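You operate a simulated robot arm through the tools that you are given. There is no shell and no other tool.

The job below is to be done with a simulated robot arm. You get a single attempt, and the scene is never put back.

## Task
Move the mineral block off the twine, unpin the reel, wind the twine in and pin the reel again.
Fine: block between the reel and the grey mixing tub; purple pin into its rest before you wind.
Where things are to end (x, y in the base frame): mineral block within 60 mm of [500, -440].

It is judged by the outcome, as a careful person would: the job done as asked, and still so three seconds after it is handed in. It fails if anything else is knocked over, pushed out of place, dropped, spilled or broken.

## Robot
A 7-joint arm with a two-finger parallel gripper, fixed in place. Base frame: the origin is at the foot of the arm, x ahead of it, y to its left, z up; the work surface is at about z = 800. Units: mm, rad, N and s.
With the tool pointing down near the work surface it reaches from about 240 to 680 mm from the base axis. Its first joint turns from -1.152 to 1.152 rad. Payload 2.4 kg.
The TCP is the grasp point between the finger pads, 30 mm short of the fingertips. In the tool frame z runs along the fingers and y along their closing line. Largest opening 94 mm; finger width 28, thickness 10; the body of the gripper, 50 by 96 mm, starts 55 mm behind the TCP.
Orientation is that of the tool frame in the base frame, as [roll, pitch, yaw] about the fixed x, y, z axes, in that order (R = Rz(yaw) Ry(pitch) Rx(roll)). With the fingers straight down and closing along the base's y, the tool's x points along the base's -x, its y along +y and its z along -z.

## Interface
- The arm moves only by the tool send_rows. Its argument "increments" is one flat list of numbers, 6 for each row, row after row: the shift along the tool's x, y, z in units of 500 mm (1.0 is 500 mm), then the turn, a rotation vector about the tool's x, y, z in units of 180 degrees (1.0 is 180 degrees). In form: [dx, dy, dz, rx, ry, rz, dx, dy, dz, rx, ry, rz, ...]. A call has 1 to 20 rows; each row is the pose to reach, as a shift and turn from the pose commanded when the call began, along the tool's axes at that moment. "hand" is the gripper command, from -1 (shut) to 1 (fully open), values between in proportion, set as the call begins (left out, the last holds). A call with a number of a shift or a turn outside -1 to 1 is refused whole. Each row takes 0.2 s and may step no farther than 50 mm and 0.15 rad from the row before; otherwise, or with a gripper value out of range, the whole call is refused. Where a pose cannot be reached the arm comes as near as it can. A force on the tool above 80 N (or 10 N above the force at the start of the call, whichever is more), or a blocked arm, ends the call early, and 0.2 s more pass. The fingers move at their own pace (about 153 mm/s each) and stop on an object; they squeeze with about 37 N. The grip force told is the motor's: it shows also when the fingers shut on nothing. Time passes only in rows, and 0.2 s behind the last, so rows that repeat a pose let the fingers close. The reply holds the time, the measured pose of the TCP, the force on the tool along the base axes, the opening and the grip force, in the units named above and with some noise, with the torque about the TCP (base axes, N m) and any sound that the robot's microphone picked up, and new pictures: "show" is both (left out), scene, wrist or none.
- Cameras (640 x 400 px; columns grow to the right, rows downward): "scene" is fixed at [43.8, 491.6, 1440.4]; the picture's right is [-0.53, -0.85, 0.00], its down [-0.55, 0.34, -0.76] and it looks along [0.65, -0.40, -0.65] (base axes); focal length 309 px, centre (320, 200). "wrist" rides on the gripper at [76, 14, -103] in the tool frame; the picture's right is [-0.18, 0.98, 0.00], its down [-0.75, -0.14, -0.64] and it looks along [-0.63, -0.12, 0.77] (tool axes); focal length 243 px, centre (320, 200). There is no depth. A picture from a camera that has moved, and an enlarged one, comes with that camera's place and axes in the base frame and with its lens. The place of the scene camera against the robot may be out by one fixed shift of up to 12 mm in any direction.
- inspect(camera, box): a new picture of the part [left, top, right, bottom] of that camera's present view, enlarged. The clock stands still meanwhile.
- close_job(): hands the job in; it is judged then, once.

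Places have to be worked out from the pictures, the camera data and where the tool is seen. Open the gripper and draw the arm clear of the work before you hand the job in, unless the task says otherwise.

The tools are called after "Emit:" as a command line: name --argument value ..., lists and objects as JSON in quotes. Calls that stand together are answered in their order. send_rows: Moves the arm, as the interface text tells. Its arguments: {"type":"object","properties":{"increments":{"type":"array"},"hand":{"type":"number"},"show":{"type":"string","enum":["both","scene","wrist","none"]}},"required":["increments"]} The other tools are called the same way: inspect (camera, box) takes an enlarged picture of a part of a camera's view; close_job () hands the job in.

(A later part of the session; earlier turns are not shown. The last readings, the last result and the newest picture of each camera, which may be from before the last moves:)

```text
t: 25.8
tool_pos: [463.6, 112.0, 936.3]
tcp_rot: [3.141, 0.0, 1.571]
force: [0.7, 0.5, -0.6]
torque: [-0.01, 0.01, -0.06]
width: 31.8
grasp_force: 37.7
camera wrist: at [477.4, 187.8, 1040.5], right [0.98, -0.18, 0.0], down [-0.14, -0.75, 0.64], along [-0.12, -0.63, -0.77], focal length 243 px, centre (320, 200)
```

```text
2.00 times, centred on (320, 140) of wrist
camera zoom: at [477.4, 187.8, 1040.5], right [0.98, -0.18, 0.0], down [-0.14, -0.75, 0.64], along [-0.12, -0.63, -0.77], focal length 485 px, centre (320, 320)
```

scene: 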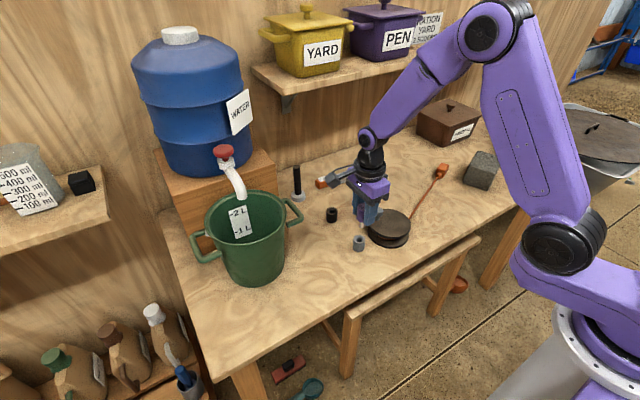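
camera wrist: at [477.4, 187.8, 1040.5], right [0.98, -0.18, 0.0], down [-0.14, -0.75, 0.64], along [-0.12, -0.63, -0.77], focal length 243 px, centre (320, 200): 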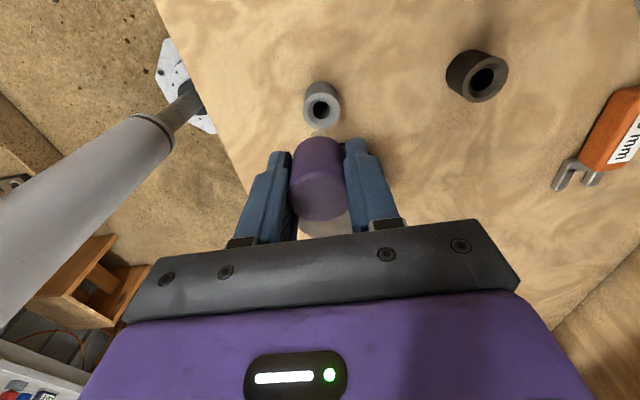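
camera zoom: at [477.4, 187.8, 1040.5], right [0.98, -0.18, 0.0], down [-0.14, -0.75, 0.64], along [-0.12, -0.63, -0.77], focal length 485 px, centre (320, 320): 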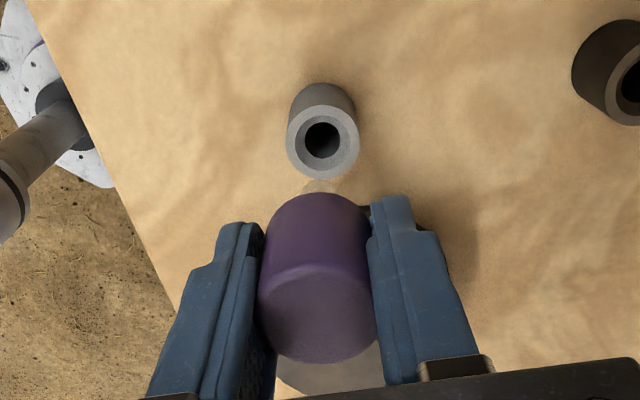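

The pin is out: it has a pale shaft about 20 mm long, and the grey socket's hole is visible. The socket ray gives (464, 113), matching the gripped position, so the wrist camera is accurate. I'll measure the rest the same way.

Emit:
inspect --camera "wrist" --box '[430, 30, 530, 120]'

Emit:
inspect --camera "wrist" --box '[290, 70, 350, 130]'

Emit:
inspect --camera "scene" --box '[345, 190, 385, 240]'

```text
4.44 times, centred on (480, 75) of wrist
camera zoom: at [477.4, 187.8, 1040.5], right [0.98, -0.18, 0.0], down [-0.14, -0.75, 0.64], along [-0.12, -0.63, -0.77], focal length 1078 px, centre (-391, 756)
```

zoom: 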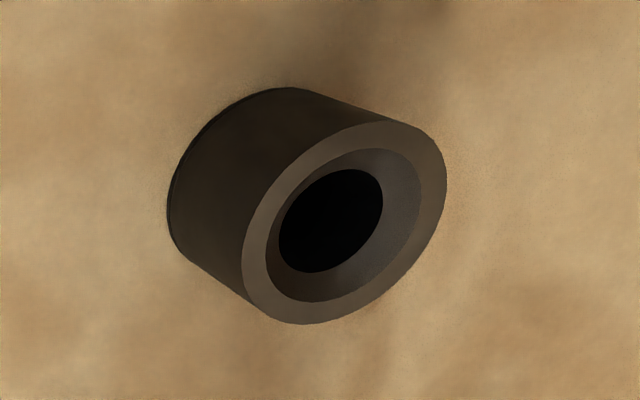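

```text
6.67 times, centred on (320, 100) of wrist
camera zoom: at [477.4, 187.8, 1040.5], right [0.98, -0.18, 0.0], down [-0.14, -0.75, 0.64], along [-0.12, -0.63, -0.77], focal length 1618 px, centre (320, 867)
```

zoom: 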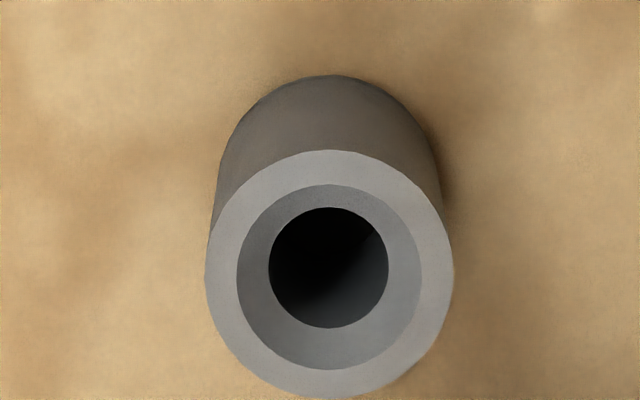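

```text
8.00 times, centred on (365, 215) of scene
camera zoom: at [43.8, 491.6, 1440.4], right [-0.53, -0.85, 0.0], down [-0.55, 0.34, -0.76], along [0.65, -0.4, -0.65], focal length 2470 px, centre (-40, 80)
```

zoom: 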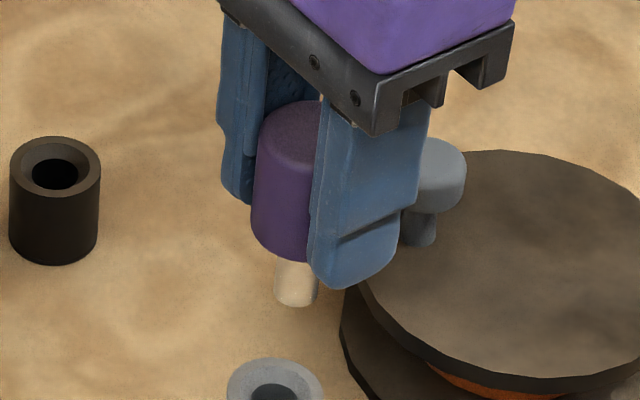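

The socket ring triangulates to (464.7, 113.1), as gripped. The rest is at about (597, 114), with an opening of about 16 mm and a 24 mm chamfer for the roughly 13.5 mm shaft. I'll carry the pin above it at the present height.

Emit:
send_rows --increments '[0, 0.05, 0, 0, 0, 0, 0, 0.1, 0, 0, 0, 0, 0, 0.15, 0, 0, 0, 0, 0, 0.2, 0, 0, 0, 0, 0.001, 0.24, 0, 0, 0, 0, 0.001, 0.265, 0, 0, 0, 0, 0.001, 0.265, 0, 0, 0, 0]' --hand -1

Emit:
inspect --camera "wrist" --box '[260, 60, 380, 180]'

Emit:
inspect --camera "scene" --box '[295, 150, 375, 250]'

```text
t: 27.4
tool_pos: [596.8, 114.0, 939.2]
tcp_rot: [3.141, 0.001, 1.571]
force: [0.1, 0.1, -0.8]
torque: [-0.01, -0.02, 0.01]
width: 31.8
grasp_force: 36.7
camera wrist: at [610.8, 189.1, 1041.9], right [0.98, -0.18, 0.0], down [-0.14, -0.75, 0.64], along [-0.12, -0.63, -0.77], focal length 243 px, centre (320, 200)
```

scene: 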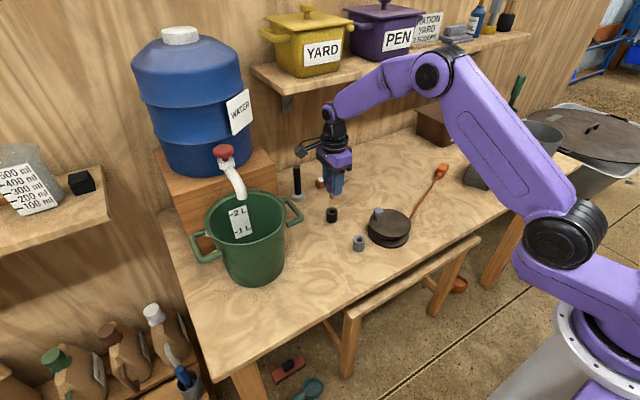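
wrist: 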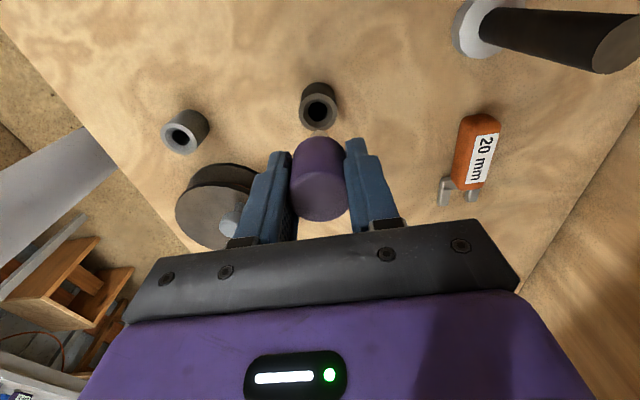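

```text
3.33 times, centred on (320, 120) of wrist
camera zoom: at [610.8, 189.1, 1041.9], right [0.98, -0.18, 0.0], down [-0.14, -0.75, 0.64], along [-0.12, -0.63, -0.77], focal length 809 px, centre (320, 467)
```

zoom: 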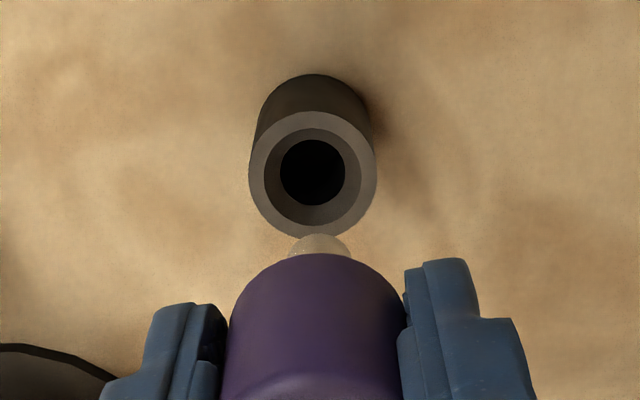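

```text
4.00 times, centred on (335, 200) of scene
camera zoom: at [43.8, 491.6, 1440.4], right [-0.53, -0.85, 0.0], down [-0.55, 0.34, -0.76], along [0.65, -0.4, -0.65], focal length 1235 px, centre (260, 200)
```

zoom: 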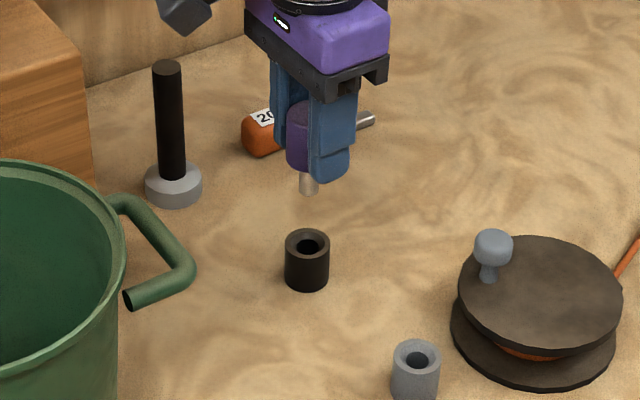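

The rest ring sits 3 mm to the -x side of where the socket ring was in the matching view. I'll correct by (-3.1, -0.4) mm and start down to just above the rim.

Emit:
send_rows --increments '[-0.0008, -0.0062, 0, 0, 0, 0, -0.0008, -0.0062, 0.03, 0, 0, 0, -0.0008, -0.0062, 0.06, 0, 0, 0, -0.0008, -0.0062, 0.085, 0, 0, 0, -0.0008, -0.0062, 0.085, 0, 0, 0]' --hand -1

Emit:
inspect --camera "wrist" --box '[260, 60, 380, 180]'

Emit:
inspect --camera "scene" --box '[305, 160, 365, 240]'

```text
t: 28.6
tool_pos: [593.0, 111.3, 896.2]
tcp_rot: [-3.14, -0.001, 1.571]
force: [-0.3, 0.1, -0.3]
torque: [-0.01, -0.02, 0.02]
width: 31.8
grasp_force: 37.4
camera wrist: at [607.3, 187.9, 999.5], right [0.98, -0.18, 0.0], down [-0.14, -0.75, 0.64], along [-0.12, -0.63, -0.77], focal length 243 px, centre (320, 200)
```

scene: 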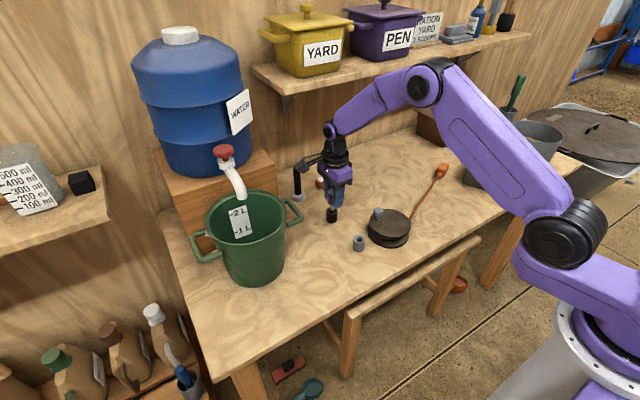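
wrist: 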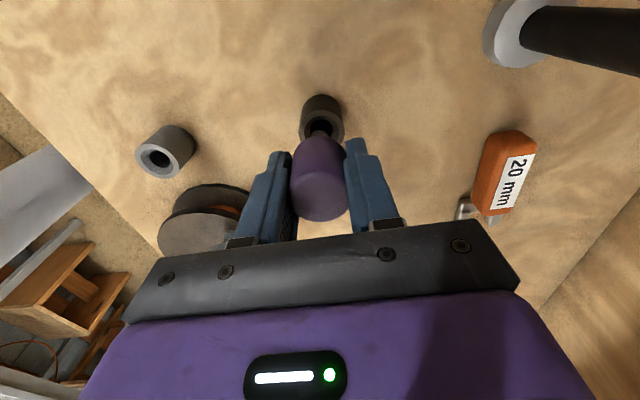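

```text
3.33 times, centred on (320, 120) of wrist
camera zoom: at [607.3, 187.9, 999.5], right [0.98, -0.18, 0.0], down [-0.14, -0.75, 0.64], along [-0.12, -0.63, -0.77], focal length 809 px, centre (320, 467)
```

zoom: 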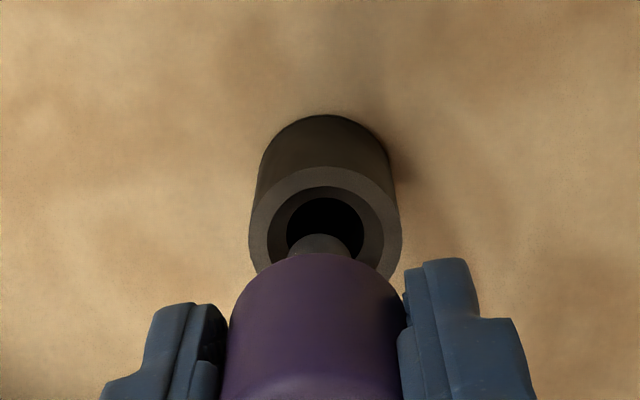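

```text
5.00 times, centred on (335, 200) of scene
camera zoom: at [43.8, 491.6, 1440.4], right [-0.53, -0.85, 0.0], down [-0.55, 0.34, -0.76], along [0.65, -0.4, -0.65], focal length 1543 px, centre (245, 200)
```

zoom: 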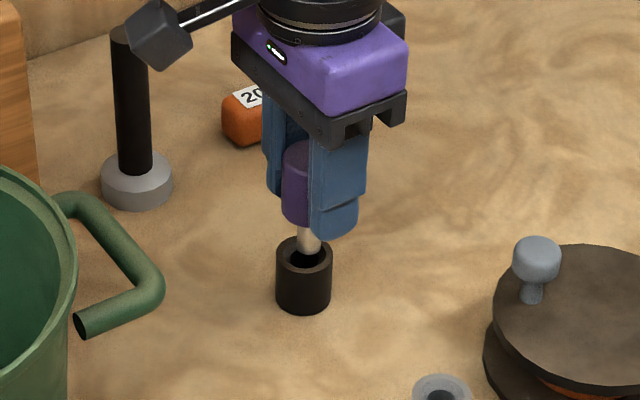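

The shaft tip is just above the rest's opening, with the same picture offset as when it was aligned to its own socket. I'll lower it in small steps and watch the force.

Emit:
send_rows --increments '[0, 0, 0.006, 0, 0, 0, 0, 0, 0.012, 0, 0, 0, 0, 0, 0.018, 0, 0, 0, 0, 0, 0.024, 0, 0, 0, 0, 0, 0.03, 0, 0, 0]' --hand -1

Emit:
inspect --camera "scene" --box '[305, 160, 365, 240]'

```text
t: 29.8
tool_pos: [594.3, 112.8, 881.2]
tcp_rot: [3.14, 0.001, 1.57]
force: [2.3, 2.4, 0.1]
torque: [0.07, -0.15, -0.02]
width: 31.7
grasp_force: 36.8
camera wrist: at [607.0, 187.8, 984.6], right [0.98, -0.18, 0.0], down [-0.14, -0.75, 0.64], along [-0.12, -0.63, -0.77], focal length 243 px, centre (320, 200)
```

scene: 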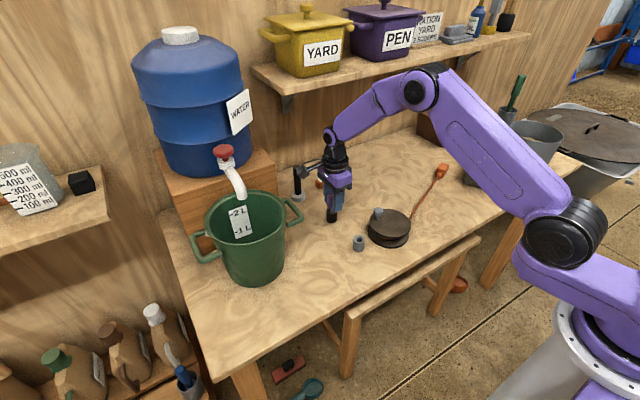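
wrist: 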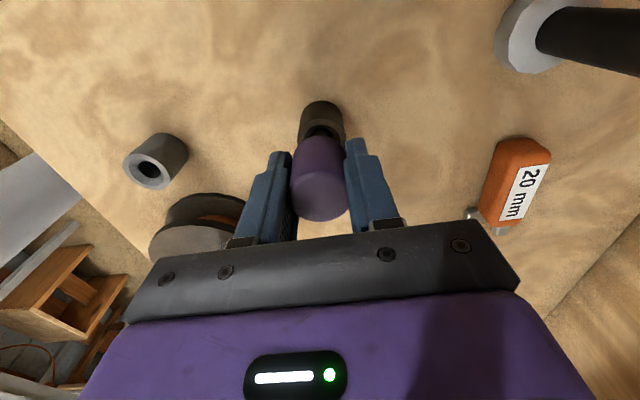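

```text
5.00 times, centred on (335, 200) of scene
camera zoom: at [43.8, 491.7, 1440.4], right [-0.53, -0.85, 0.0], down [-0.55, 0.34, -0.76], along [0.65, -0.4, -0.65], focal length 1543 px, centre (245, 200)
```

zoom: 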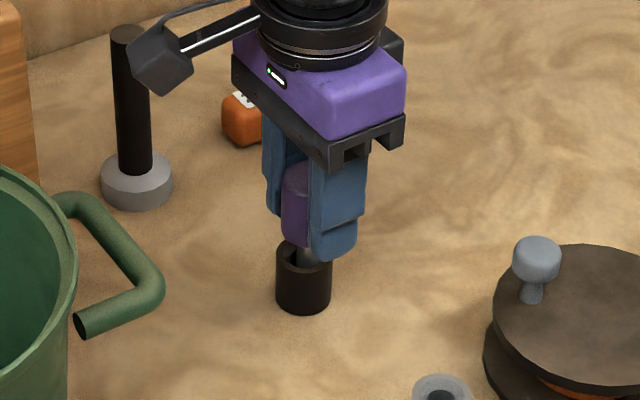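

The shaft is inside the chamfer, with a gentle side force of (+2.3, +2.4) N. I'll shift about 1 mm that way and continue down.

Emit:
send_rows --increments '[0.0018, 0.0018, 0, 0, 0, 0, 0.0018, 0.0018, 0.004, 0, 0, 0, 0.0018, 0.0018, 0.008, 0, 0, 0, 0.0018, 0.0018, 0.012, 0, 0, 0, 0.0018, 0.0018, 0.012, 0, 0, 0]' --hand -1 --show "none"

```text
t: 31.0
tool_pos: [592.9, 113.1, 874.0]
tcp_rot: [3.14, 0.0, 1.571]
force: [-0.3, -0.2, -0.1]
torque: [0.01, -0.02, 0.04]
width: 32.3
grasp_force: 36.7
```

The side force is gone and the shaft is sliding in freely. I'll continue down toward seating in 2 mm steps.

Emit:
send_rows --increments '[0, 0, 0.004, 0, 0, 0, 0, 0, 0.008, 0, 0, 0, 0, 0, 0.012, 0, 0, 0, 0, 0, 0.016, 0, 0, 0, 0, 0, 0.016, 0, 0, 0]' --hand -1

Emit:
inspect --camera "scene" --box '[305, 160, 365, 240]'

```text
t: 32.2
tool_pos: [592.9, 113.0, 866.3]
tcp_rot: [3.142, 0.0, 1.57]
force: [1.3, -0.3, -0.2]
torque: [0.0, -0.07, -0.02]
width: 31.6
grasp_force: 37.1
camera wrist: at [607.3, 188.4, 970.0], right [0.98, -0.18, 0.0], down [-0.14, -0.75, 0.64], along [-0.12, -0.63, -0.77], focal length 243 px, centre (320, 200)
```

scene: 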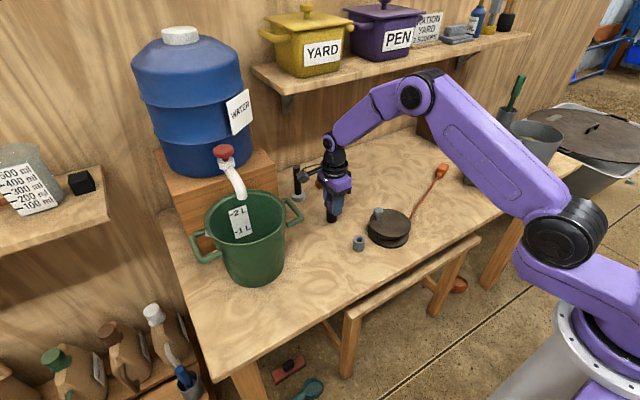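
wrist: 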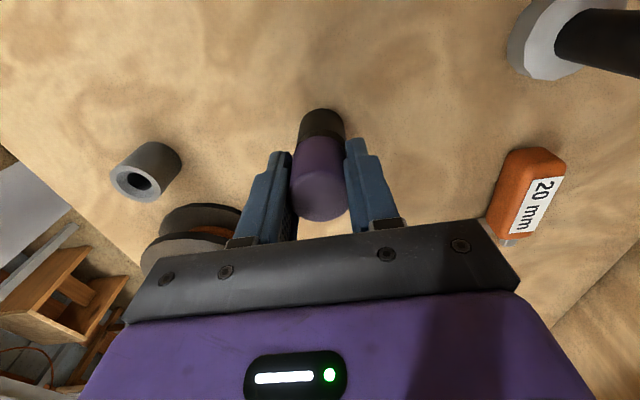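

```text
5.00 times, centred on (335, 200) of scene
camera zoom: at [43.8, 491.6, 1440.4], right [-0.53, -0.85, 0.0], down [-0.55, 0.34, -0.76], along [0.65, -0.4, -0.65], focal length 1543 px, centre (245, 200)
```

zoom: 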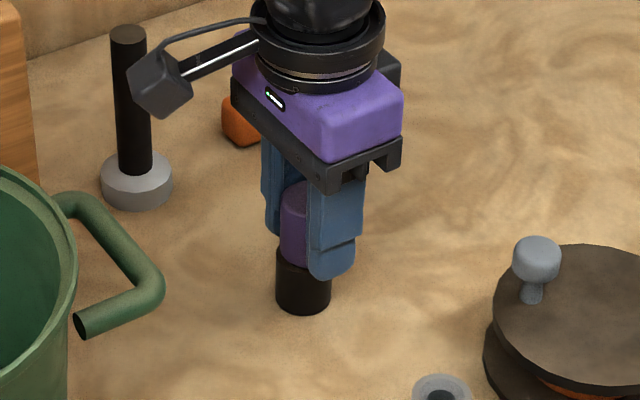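

It's nearly seated, with the head just above the rim. I'll lower a few more millimetres until light contact.

Emit:
send_rows --increments '[0, 0, 0.002, 0, 0, 0, 0, 0, 0.004, 0, 0, 0, 0, 0, 0.006, 0, 0, 0, 0, 0, 0.006, 0, 0, 0]' --hand -1 --show "none"

```text
t: 33.2
tool_pos: [594.5, 112.2, 864.9]
tcp_rot: [3.14, 0.002, 1.569]
force: [-10.8, -1.5, 23.1]
torque: [-0.01, -0.09, 0.03]
width: 31.9
grasp_force: 36.7
```

The upward force shows it has seated. I'll back off about 1 mm to relax and then open the fingers.

Emit:
send_rows --increments '[0, 0, -0.002, 0, 0, 0, 0, 0, -0.002, 0, 0, 0]' --hand -1 --show "none"

Emit:
send_rows --increments '[0, 0, 0, 0, 0, 0, 0, 0, 0, 0, 0, 0, 0, 0, 0, 0, 0, 0]' --hand 0.3

Emit:
inspect --camera "scene" --box '[305, 160, 365, 240]'

```text
t: 33.8
tool_pos: [593.2, 112.4, 864.5]
tcp_rot: [-3.142, 0.001, 1.571]
force: [-8.8, -2.1, 19.3]
torque: [0.0, -0.1, 0.02]
width: 31.9
grasp_force: 36.8
```

```text
t: 34.6
tool_pos: [591.1, 113.3, 865.2]
tcp_rot: [-3.13, 0.001, 1.571]
force: [-35.1, -3.3, 36.6]
torque: [0.02, 0.3, -0.15]
width: 41.3
grasp_force: 0.1
camera wrist: at [605.5, 188.8, 968.1], right [0.98, -0.18, -0.01], down [-0.13, -0.75, 0.64], along [-0.13, -0.63, -0.76], focal length 243 px, centre (320, 200)
```

scene: 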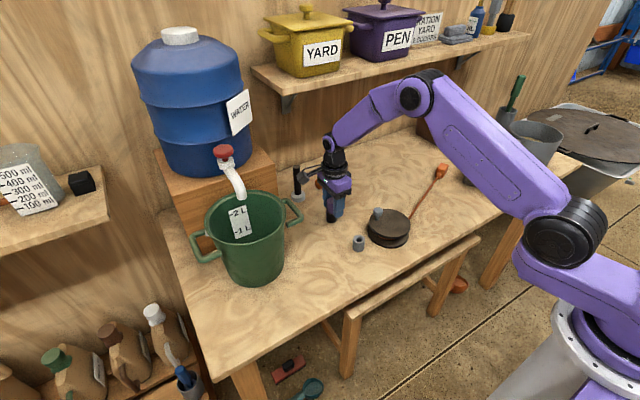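
wrist: 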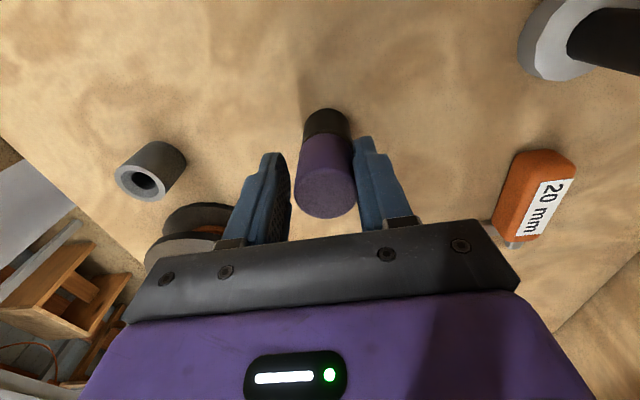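

```text
5.00 times, centred on (335, 200) of scene
camera zoom: at [42.2, 491.4, 1440.6], right [-0.53, -0.85, 0.0], down [-0.55, 0.34, -0.76], along [0.65, -0.4, -0.65], focal length 1543 px, centre (245, 200)
```

zoom: 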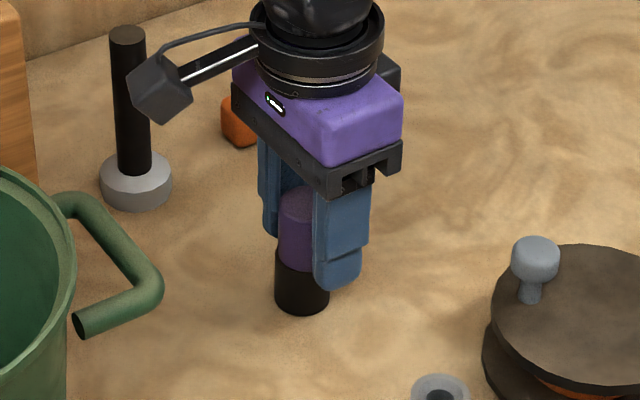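

The fingers only opened to 41 mm and there is a push of (-35, +36) N, so a fingertip is probably pressing on the rest's rim. I'll raise a few millimetres to free it.

Emit:
send_rows --increments '[0, 0, -0.003, 0, 0, 0, 0, 0, -0.006, 0, 0, 0, 0, 0, -0.006, 0, 0, 0]'

Emit:
inspect --camera "scene" --box '[305, 160, 365, 240]'

Emit:
inspect --camera "wrist" --box '[220, 80, 420, 260]'

```text
t: 35.4
tool_pos: [594.1, 113.6, 869.0]
tcp_rot: [-3.14, 0.001, 1.571]
force: [-0.1, 0.3, 0.1]
torque: [0.02, 0.03, -0.02]
width: 61.3
grasp_force: 0.0
camera wrist: at [608.1, 188.6, 971.0], right [0.98, -0.18, 0.0], down [-0.14, -0.75, 0.64], along [-0.12, -0.63, -0.77], focal length 243 px, centre (320, 200)
```

scene: 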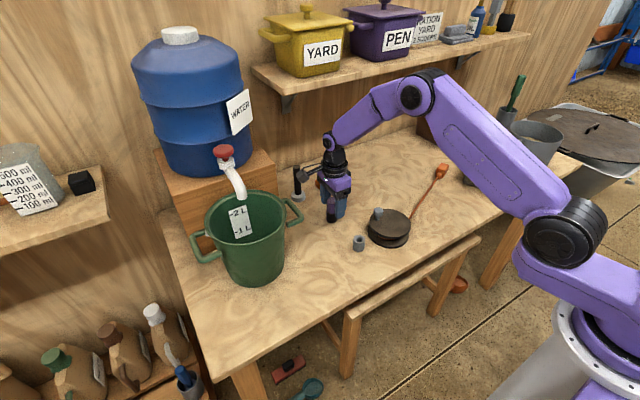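
wrist: 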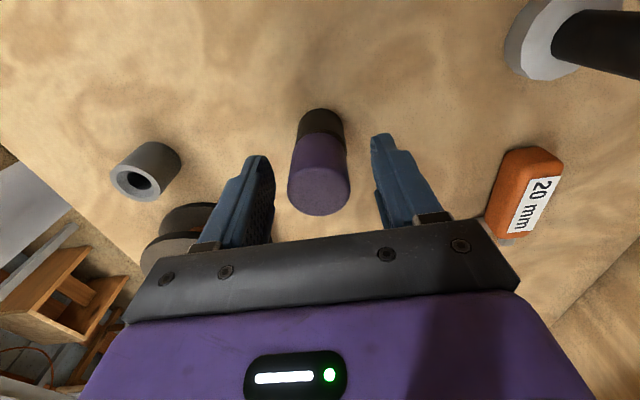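

```text
5.00 times, centred on (335, 200) of scene
camera zoom: at [43.8, 491.6, 1440.4], right [-0.53, -0.85, 0.0], down [-0.55, 0.34, -0.76], along [0.65, -0.4, -0.65], focal length 1543 px, centre (245, 200)
```

zoom: 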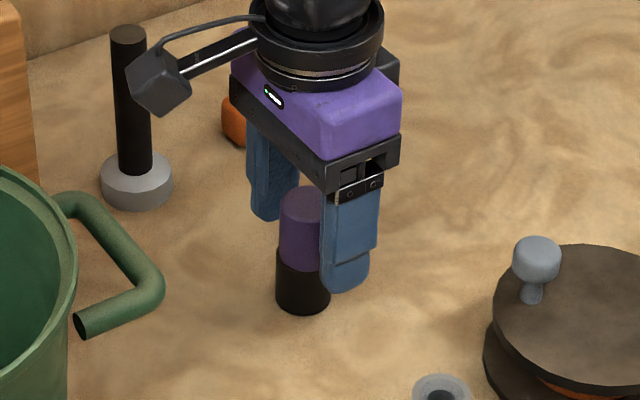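

```text
2.22 times, centred on (320, 170) of wrist
camera zoom: at [608.1, 188.6, 971.0], right [0.98, -0.18, 0.0], down [-0.14, -0.75, 0.64], along [-0.12, -0.63, -0.77], focal length 539 px, centre (320, 267)
```

zoom: 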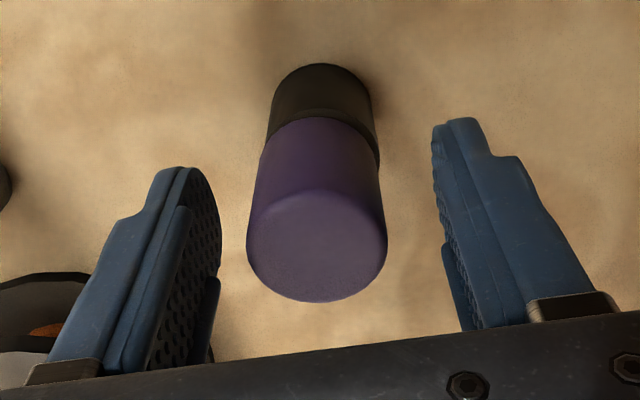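

The pin is fully seated in its rest and released. I'll rise clear and move over the crank knob at about (493, 32).

Emit:
send_rows --increments '[0, 0, -0.03, 0, 0, 0, 0, 0, -0.1, 0, 0, 0, 0, 0, -0.18, 0, 0, 0, -0.04, -0.05, -0.18, 0, 0, 0, -0.081, -0.101, -0.18, 0, 0, 0, -0.122, -0.152, -0.18, 0, 0, 0, -0.162, -0.202, -0.18, 0, 0, 0, -0.162, -0.202, -0.18, 0, 0, 0]' --hand 0.3

Emit:
inspect --camera "wrist" --box '[220, 20, 420, 240]'

Emit:
inspect --camera "scene" --box '[310, 140, 460, 260]'

```text
t: 37.2
tool_pos: [492.4, 33.1, 957.3]
tcp_rot: [3.141, 0.0, 1.571]
force: [0.1, 0.1, -0.3]
torque: [-0.03, 0.01, 0.0]
width: 61.1
grasp_force: 0.0
camera wrist: at [507.1, 108.3, 1061.2], right [0.98, -0.18, 0.0], down [-0.14, -0.75, 0.64], along [-0.12, -0.63, -0.77], focal length 243 px, centre (320, 200)
```

scene: 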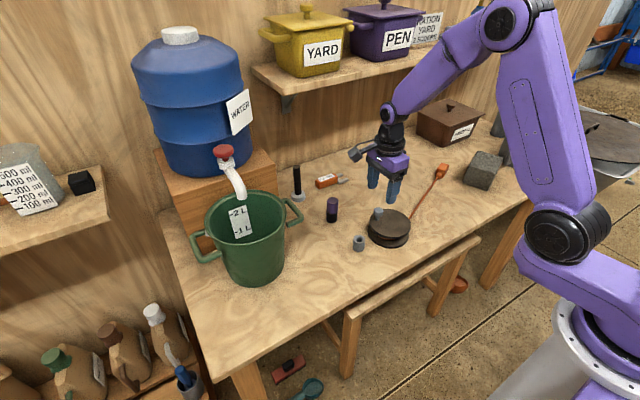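
wrist: 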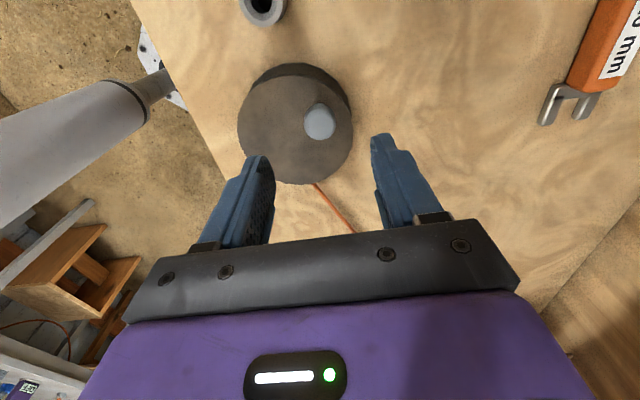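

```text
1.82 times, centred on (320, 130) of wrist
camera zoom: at [507.1, 108.3, 1061.2], right [0.98, -0.18, 0.0], down [-0.14, -0.75, 0.64], along [-0.12, -0.63, -0.77], focal length 441 px, centre (320, 327)
```

zoom: 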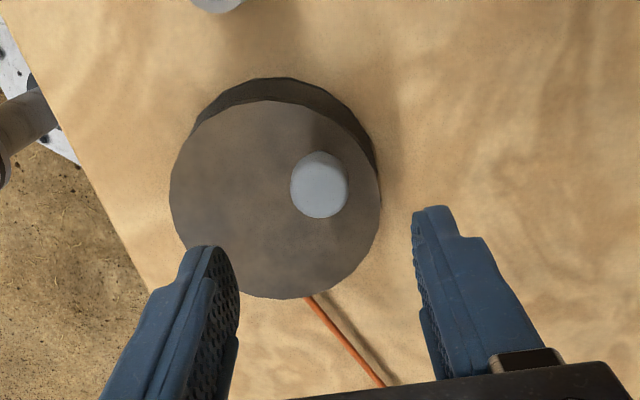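

```text
3.33 times, centred on (385, 200) of scene
camera zoom: at [43.7, 491.6, 1440.4], right [-0.53, -0.85, 0.0], down [-0.55, 0.34, -0.76], along [0.65, -0.4, -0.65], focal length 1029 px, centre (103, 200)
```

zoom: 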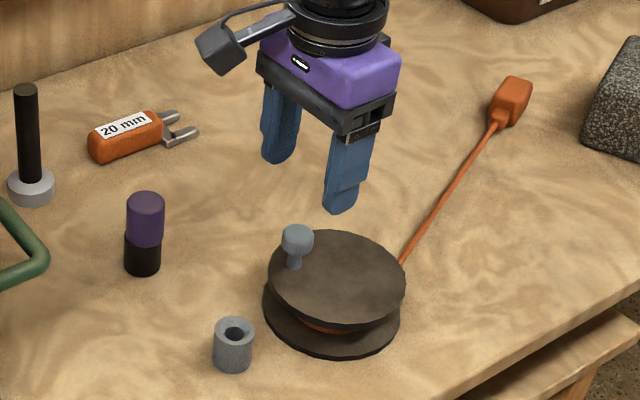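

The pin stands in its rest and the reel is free. From this view the reel axis is at about (465, 8), the knob at about (493, 30) with a crank radius of about 37 mm, and the twine meets the drum on its -x side, so winding in should be clockwise from above. I'll lower over the knob with the fingers open.

Emit:
send_rows --increments '[-0.003, 0.001, 0.03, 0, 0, 0, -0.0054, 0.001, 0.07, 0, 0, 0, -0.0054, 0.001, 0.11, 0, 0, 0, -0.0054, 0.001, 0.14, 0, 0, 0, -0.0054, 0.001, 0.14, 0, 0, 0]' --hand 0.3

Emit:
inspect --camera "wrist" --box '[220, 60, 420, 260]'

Emit:
inspect --camera "scene" --box '[340, 160, 430, 255]'

```text
t: 38.4
tool_pos: [492.7, 30.5, 888.0]
tcp_rot: [-3.141, 0.0, 1.57]
force: [-0.5, -0.2, -0.9]
torque: [0.01, 0.02, -0.02]
width: 61.2
grasp_force: 0.0
camera wrist: at [507.1, 106.8, 991.1], right [0.98, -0.18, 0.0], down [-0.14, -0.75, 0.64], along [-0.12, -0.63, -0.77], focal length 243 px, centre (320, 200)
```

scene: 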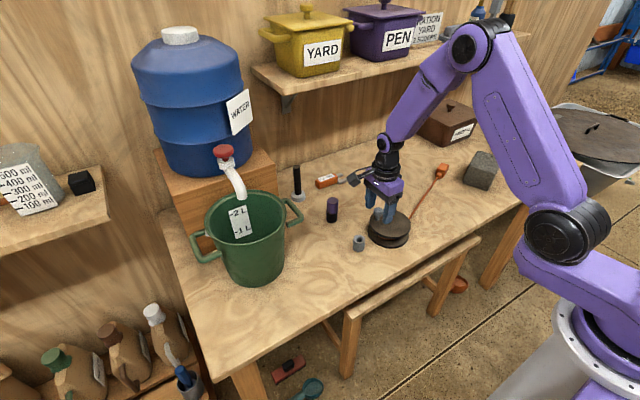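
wrist: 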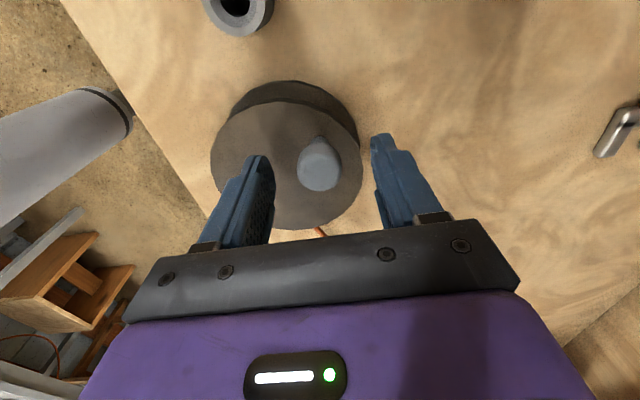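

```text
2.00 times, centred on (320, 160) of wrist
camera zoom: at [507.1, 106.8, 991.1], right [0.98, -0.18, 0.0], down [-0.14, -0.75, 0.64], along [-0.12, -0.63, -0.77], focal length 485 px, centre (320, 280)
```

zoom: 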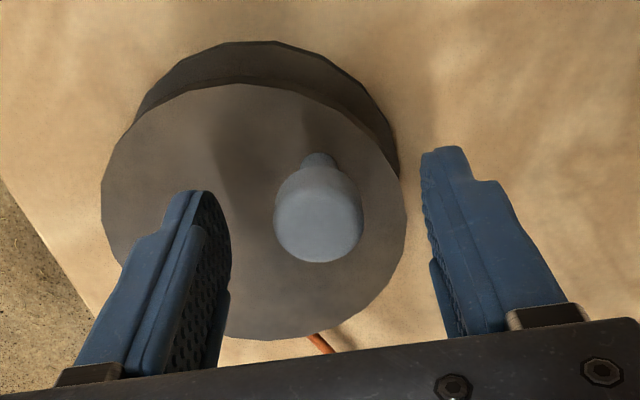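

```text
4.21 times, centred on (385, 208) of scene
camera zoom: at [43.8, 491.6, 1440.4], right [-0.53, -0.85, 0.0], down [-0.55, 0.34, -0.76], along [0.65, -0.4, -0.65], focal length 1300 px, centre (46, 168)
```

zoom: 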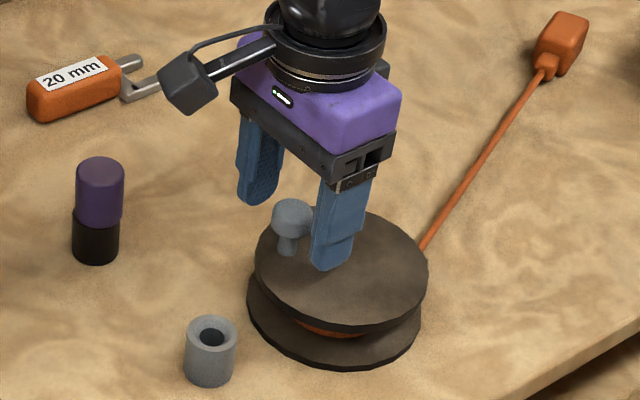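

The knob is between the fingers, about 3 mm toward -y of the TCP. I'll shift, lower to z≈877 so the tips clear the flange, and close on the knob.

Emit:
send_rows --increments '[-0.0055, 0, 0.008, 0, 0, 0, -0.0055, 0, 0.016, 0, 0, 0, -0.0055, 0, 0.022, 0, 0, 0, -0.0055, 0, 0.022, 0, 0, 0]' --hand 0.3 --show "none"

Emit:
send_rows --increments '[0, 0, 0, 0, 0, 0, 0, 0, 0, 0, 0, 0, 0, 0, 0, 0, 0, 0]' --hand -1

Emit:
inspect --camera "scene" --box '[340, 160, 430, 255]'

Emit:
inspect --camera "wrist" --box '[220, 60, 420, 260]'

```text
t: 39.4
tool_pos: [492.8, 26.6, 875.7]
tcp_rot: [-3.141, -0.001, 1.571]
force: [-0.9, -0.4, 0.8]
torque: [-0.02, -0.01, 0.0]
width: 61.3
grasp_force: 0.1
```

```text
t: 40.2
tool_pos: [493.1, 27.3, 876.7]
tcp_rot: [-3.141, 0.001, 1.571]
force: [-3.0, -2.9, 0.6]
torque: [-0.03, 0.03, -0.01]
width: 25.2
grasp_force: 45.2
camera wrist: at [507.4, 102.3, 980.0], right [0.98, -0.18, 0.0], down [-0.14, -0.75, 0.64], along [-0.12, -0.63, -0.77], focal length 243 px, centre (320, 200)
```

scene: 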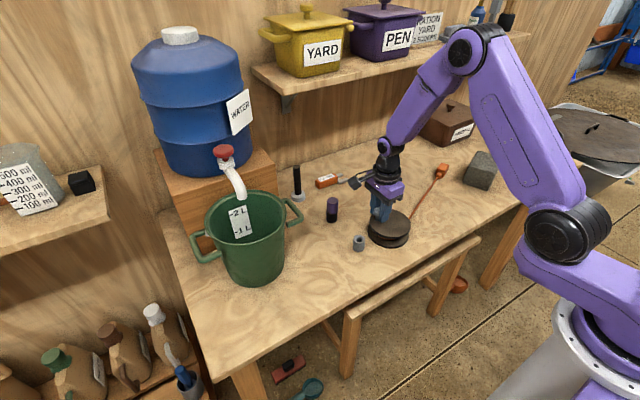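
wrist: 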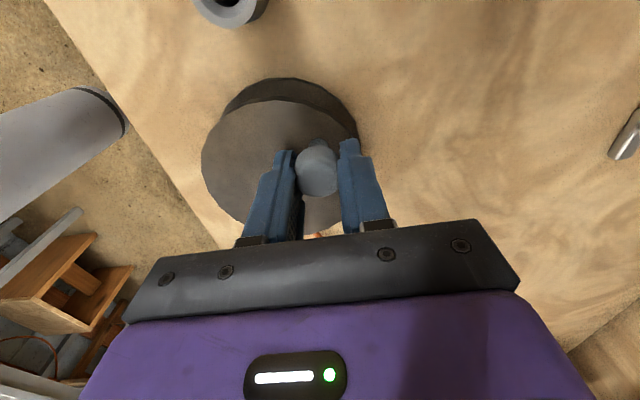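

```text
4.21 times, centred on (385, 208) of scene
camera zoom: at [43.7, 491.6, 1440.5], right [-0.53, -0.85, 0.0], down [-0.55, 0.34, -0.76], along [0.65, -0.4, -0.65], focal length 1300 px, centre (46, 168)
```

zoom: 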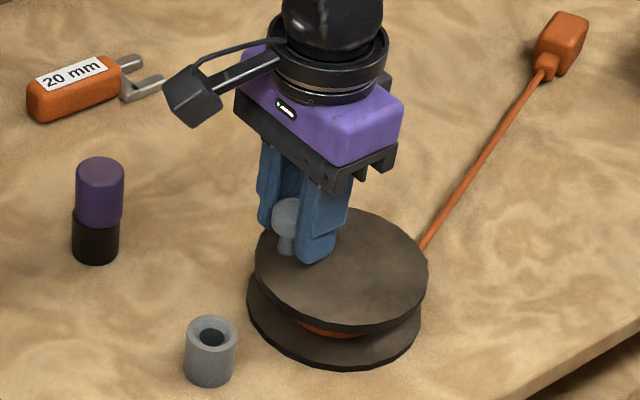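

```text
2.00 times, centred on (320, 160) of wrist
camera zoom: at [507.4, 102.3, 980.0], right [0.98, -0.18, 0.0], down [-0.14, -0.75, 0.64], along [-0.12, -0.63, -0.77], focal length 485 px, centre (320, 280)
```

zoom: 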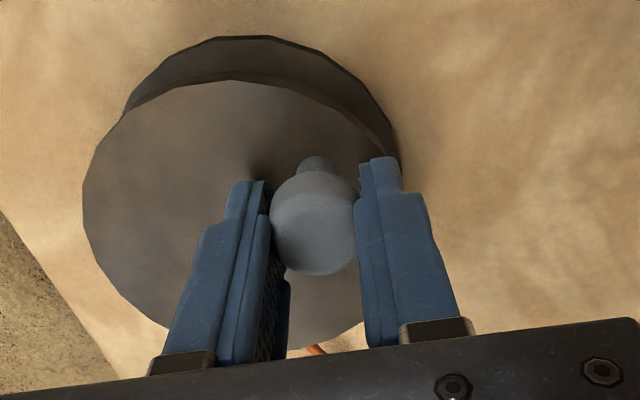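

I've gripped the knob centrally (25 mm). I'll try a small 30° clockwise turn about (465, 8) and watch the forces and the toggle.

Emit:
send_rows --increments '[-0.0052, 0.0032, 0, 0, 0, 0, -0.0103, 0.0058, 0, 0, 0, 0, -0.0159, 0.008, 0, 0, 0, 0, -0.0215, 0.0098, 0, 0, 0, 0, -0.0273, 0.011, 0, 0, 0, 0, -0.0331, 0.0118, 0, 0, 0, 0, -0.0331, 0.0118, 0, 0, 0, 0]' --hand -1

Emit:
inspect --camera "scene" --box '[340, 150, 460, 255]'

Emit:
inspect --camera "wrist" --box '[220, 60, 420, 260]'

```text
t: 41.8
tool_pos: [500.3, 9.8, 878.0]
tcp_rot: [3.138, -0.001, 1.571]
force: [-0.3, 12.9, 10.3]
torque: [0.17, 0.0, -0.44]
width: 25.5
grasp_force: 45.0
camera wrist: at [514.2, 85.2, 980.3], right [0.98, -0.18, 0.0], down [-0.14, -0.75, 0.64], along [-0.12, -0.63, -0.77], focal length 243 px, centre (320, 200)
```

scene: 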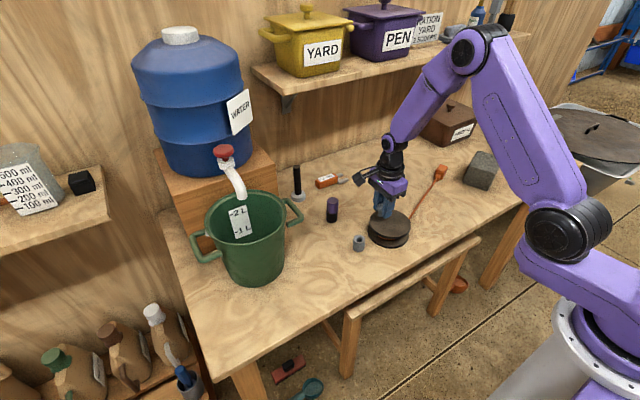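
wrist: 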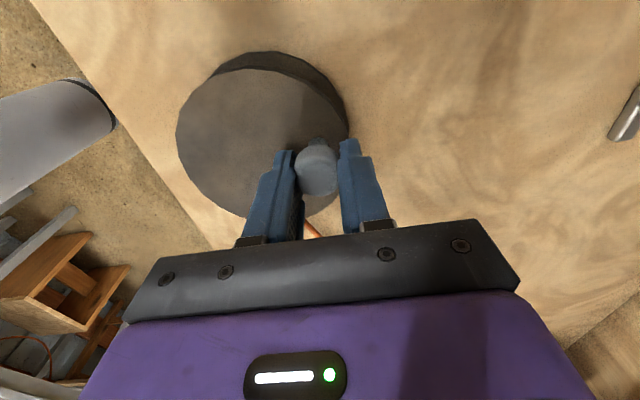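

```text
3.81 times, centred on (400, 202) of scene
camera zoom: at [43.6, 491.9, 1440.3], right [-0.53, -0.85, 0.0], down [-0.55, 0.34, -0.76], along [0.65, -0.4, -0.65], focal length 1176 px, centre (15, 190)
```

zoom: 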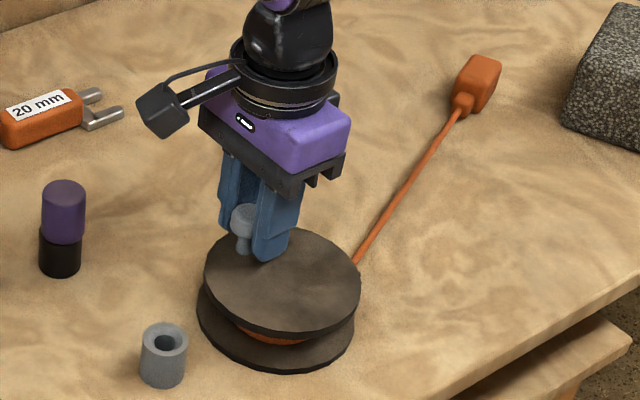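

```text
2.00 times, centred on (320, 160) of wrist
camera zoom: at [514.2, 85.2, 980.3], right [0.98, -0.18, 0.0], down [-0.14, -0.75, 0.64], along [-0.12, -0.63, -0.77], focal length 485 px, centre (320, 280)
```

zoom: 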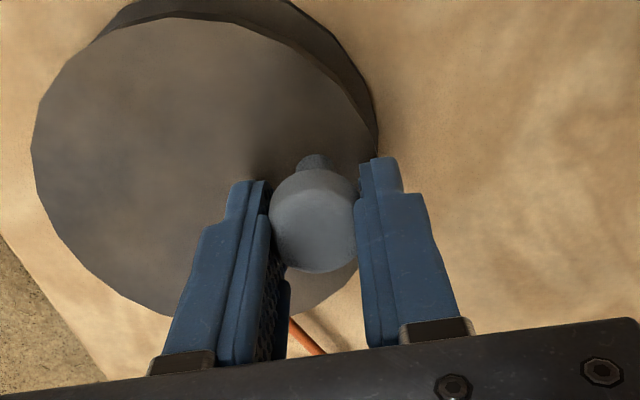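

The knob followed the hand (now at about (500, 10)) with a light 13 N resistance. I'll take a magnified look at the toggle for comparison after the next turn.

Emit:
inspect --camera "scene" --box '[390, 155, 460, 225]'

```text
5.71 times, centred on (425, 190) of scene
camera zoom: at [43.6, 491.9, 1440.3], right [-0.53, -0.85, 0.0], down [-0.55, 0.34, -0.76], along [0.65, -0.4, -0.65], focal length 1764 px, centre (-280, 257)
```

zoom: 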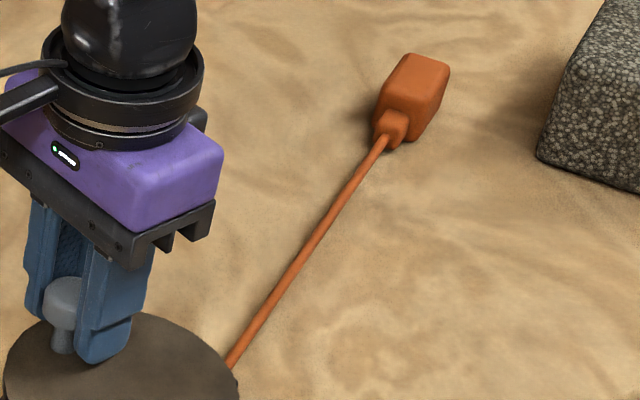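

The toggle has crept toward the reel (about 2 px in the scene), so clockwise winds in. I'll continue 90° clockwise along the same circle.

Emit:
send_rows --increments '[-0.0119, -0.0001, 0, 0, 0, 0, -0.0235, -0.0022, 0, 0, 0, 0, -0.0346, -0.0064, 0, 0, 0, 0, -0.0449, -0.0124, 0, 0, 0, 0, -0.0539, -0.0201, 0, 0, 0, 0, -0.0614, -0.0292, 0, 0, 0, 0, -0.0673, -0.0395, 0, 0, 0, 0, -0.0713, -0.0507, 0, 0, 0, 0, -0.0732, -0.0623, 0, 0, 0, 0, -0.0732, -0.0623, 0, 0, 0, 0]' --hand -1

Emit:
inspect --camera "scene" --box '[340, 140, 460, 255]'

Emit:
inspect --camera "wrist" --box '[220, 60, 420, 260]'

```text
t: 44.0
tool_pos: [470.3, -27.9, 876.1]
tcp_rot: [3.135, 0.0, 1.567]
force: [16.0, -19.9, -1.6]
torque: [-0.63, -0.28, -0.54]
width: 25.3
grasp_force: 44.2
camera wrist: at [483.4, 46.4, 979.7], right [0.98, -0.19, 0.01], down [-0.15, -0.75, 0.64], along [-0.11, -0.63, -0.77], focal length 243 px, centre (320, 200)
```

scene: 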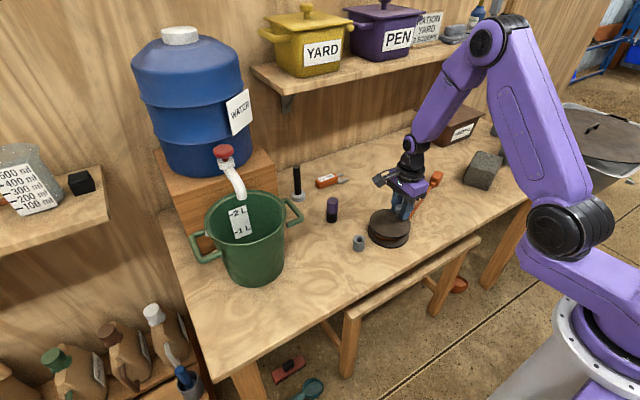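
wrist: 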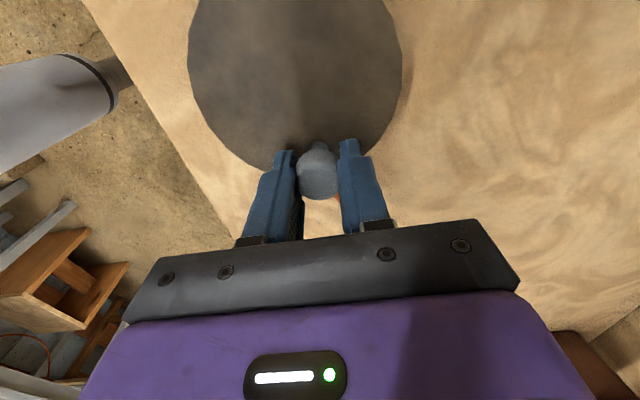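

```text
3.48 times, centred on (400, 198) of scene
camera zoom: at [44.2, 491.2, 1440.6], right [-0.53, -0.85, 0.0], down [-0.55, 0.34, -0.76], along [0.65, -0.4, -0.65], focal length 1074 px, centre (42, 209)
```

zoom: 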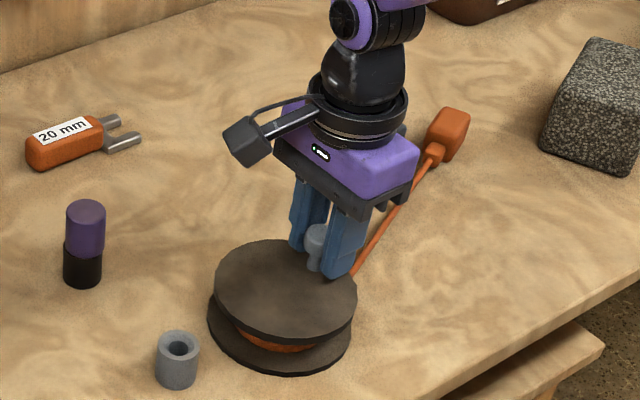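

```text
2.00 times, centred on (320, 160) of wrist
camera zoom: at [483.4, 46.4, 979.7], right [0.98, -0.19, 0.01], down [-0.15, -0.75, 0.64], along [-0.11, -0.63, -0.77], focal length 485 px, centre (320, 280)
```

zoom: 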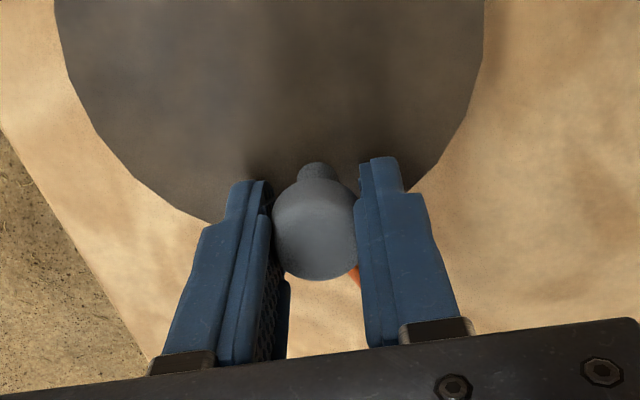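

The toggle has clearly come in (about 7 px for 90°). The radial force shows the axis is nearer (465.3, 6) with a 35 mm radius. I'll continue another 100° clockwise on that corrected circle.

Emit:
send_rows --increments '[-0.0058, -0.0076, 0, 0, 0, 0, -0.0042, -0.0198, 0, 0, 0, 0, -0.0006, -0.0314, 0, 0, 0, 0, 0.005, -0.0422, 0, 0, 0, 0, 0.0124, -0.052, 0, 0, 0, 0, 0.0214, -0.0602, 0, 0, 0, 0, 0.0316, -0.0668, 0, 0, 0, 0, 0.043, -0.0714, 0, 0, 0, 0, 0.0548, -0.0742, 0, 0, 0, 0, 0.067, -0.0748, 0, 0, 0, 0, 0.067, -0.0748, 0, 0, 0, 0]' --hand -1

Emit:
inspect --camera "scene" --box '[340, 140, 460, 255]'

Emit:
inspect --camera "wrist" --box '[220, 60, 420, 260]'

```text
t: 46.4
tool_pos: [430.4, 5.8, 877.1]
tcp_rot: [-3.141, 0.002, 1.567]
force: [4.6, -15.1, 12.7]
torque: [-0.19, 0.09, -0.57]
width: 25.4
grasp_force: 44.9
camera wrist: at [444.5, 81.4, 980.0], right [0.98, -0.19, 0.0], down [-0.14, -0.75, 0.64], along [-0.12, -0.63, -0.77], focal length 243 px, centre (320, 200)
```

scene: 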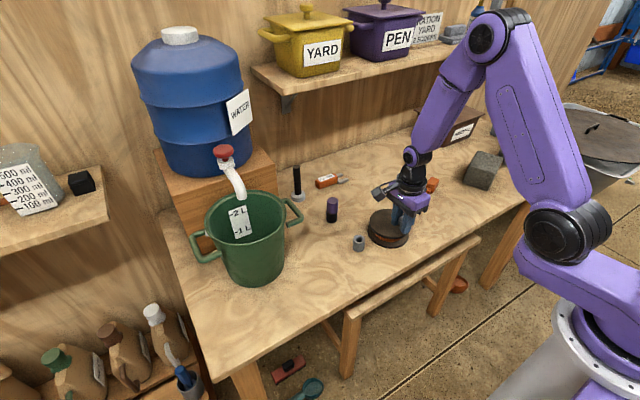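
wrist: 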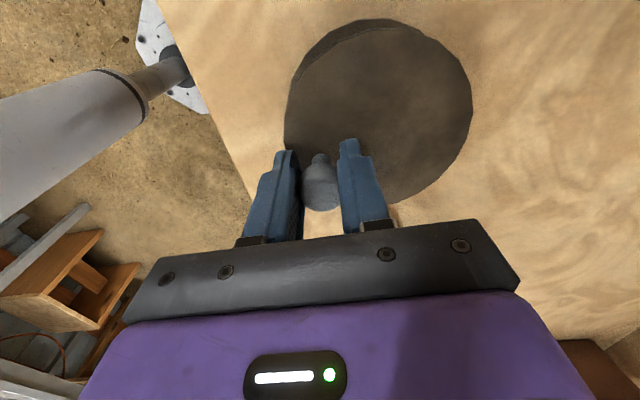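

```text
3.48 times, centred on (400, 198) of scene
camera zoom: at [43.7, 491.2, 1440.6], right [-0.53, -0.85, 0.0], down [-0.55, 0.34, -0.76], along [0.65, -0.4, -0.65], focal length 1074 px, centre (42, 209)
```

zoom: 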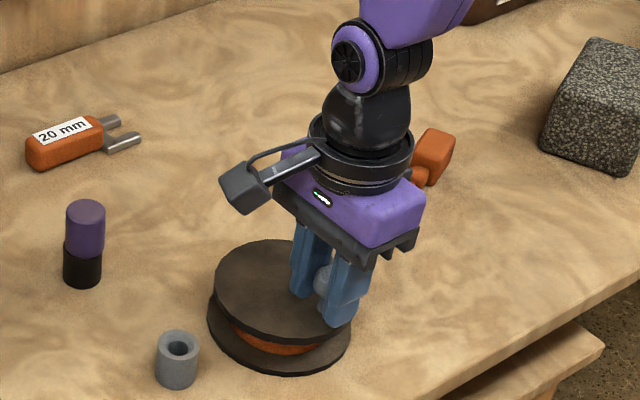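

```text
2.00 times, centred on (320, 160) of wrist
camera zoom: at [444.5, 81.4, 980.0], right [0.98, -0.19, 0.0], down [-0.14, -0.75, 0.64], along [-0.12, -0.63, -0.77], focal length 485 px, centre (320, 280)
```

zoom: 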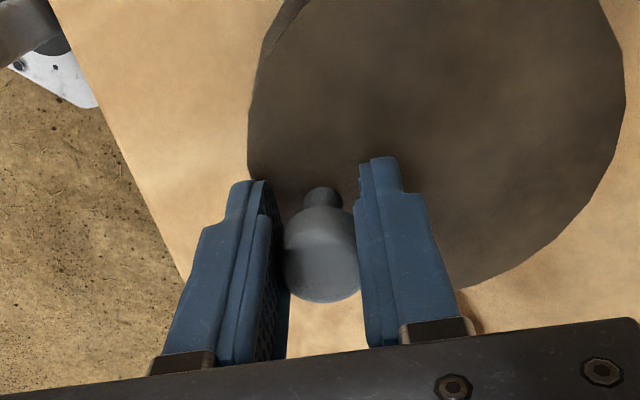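

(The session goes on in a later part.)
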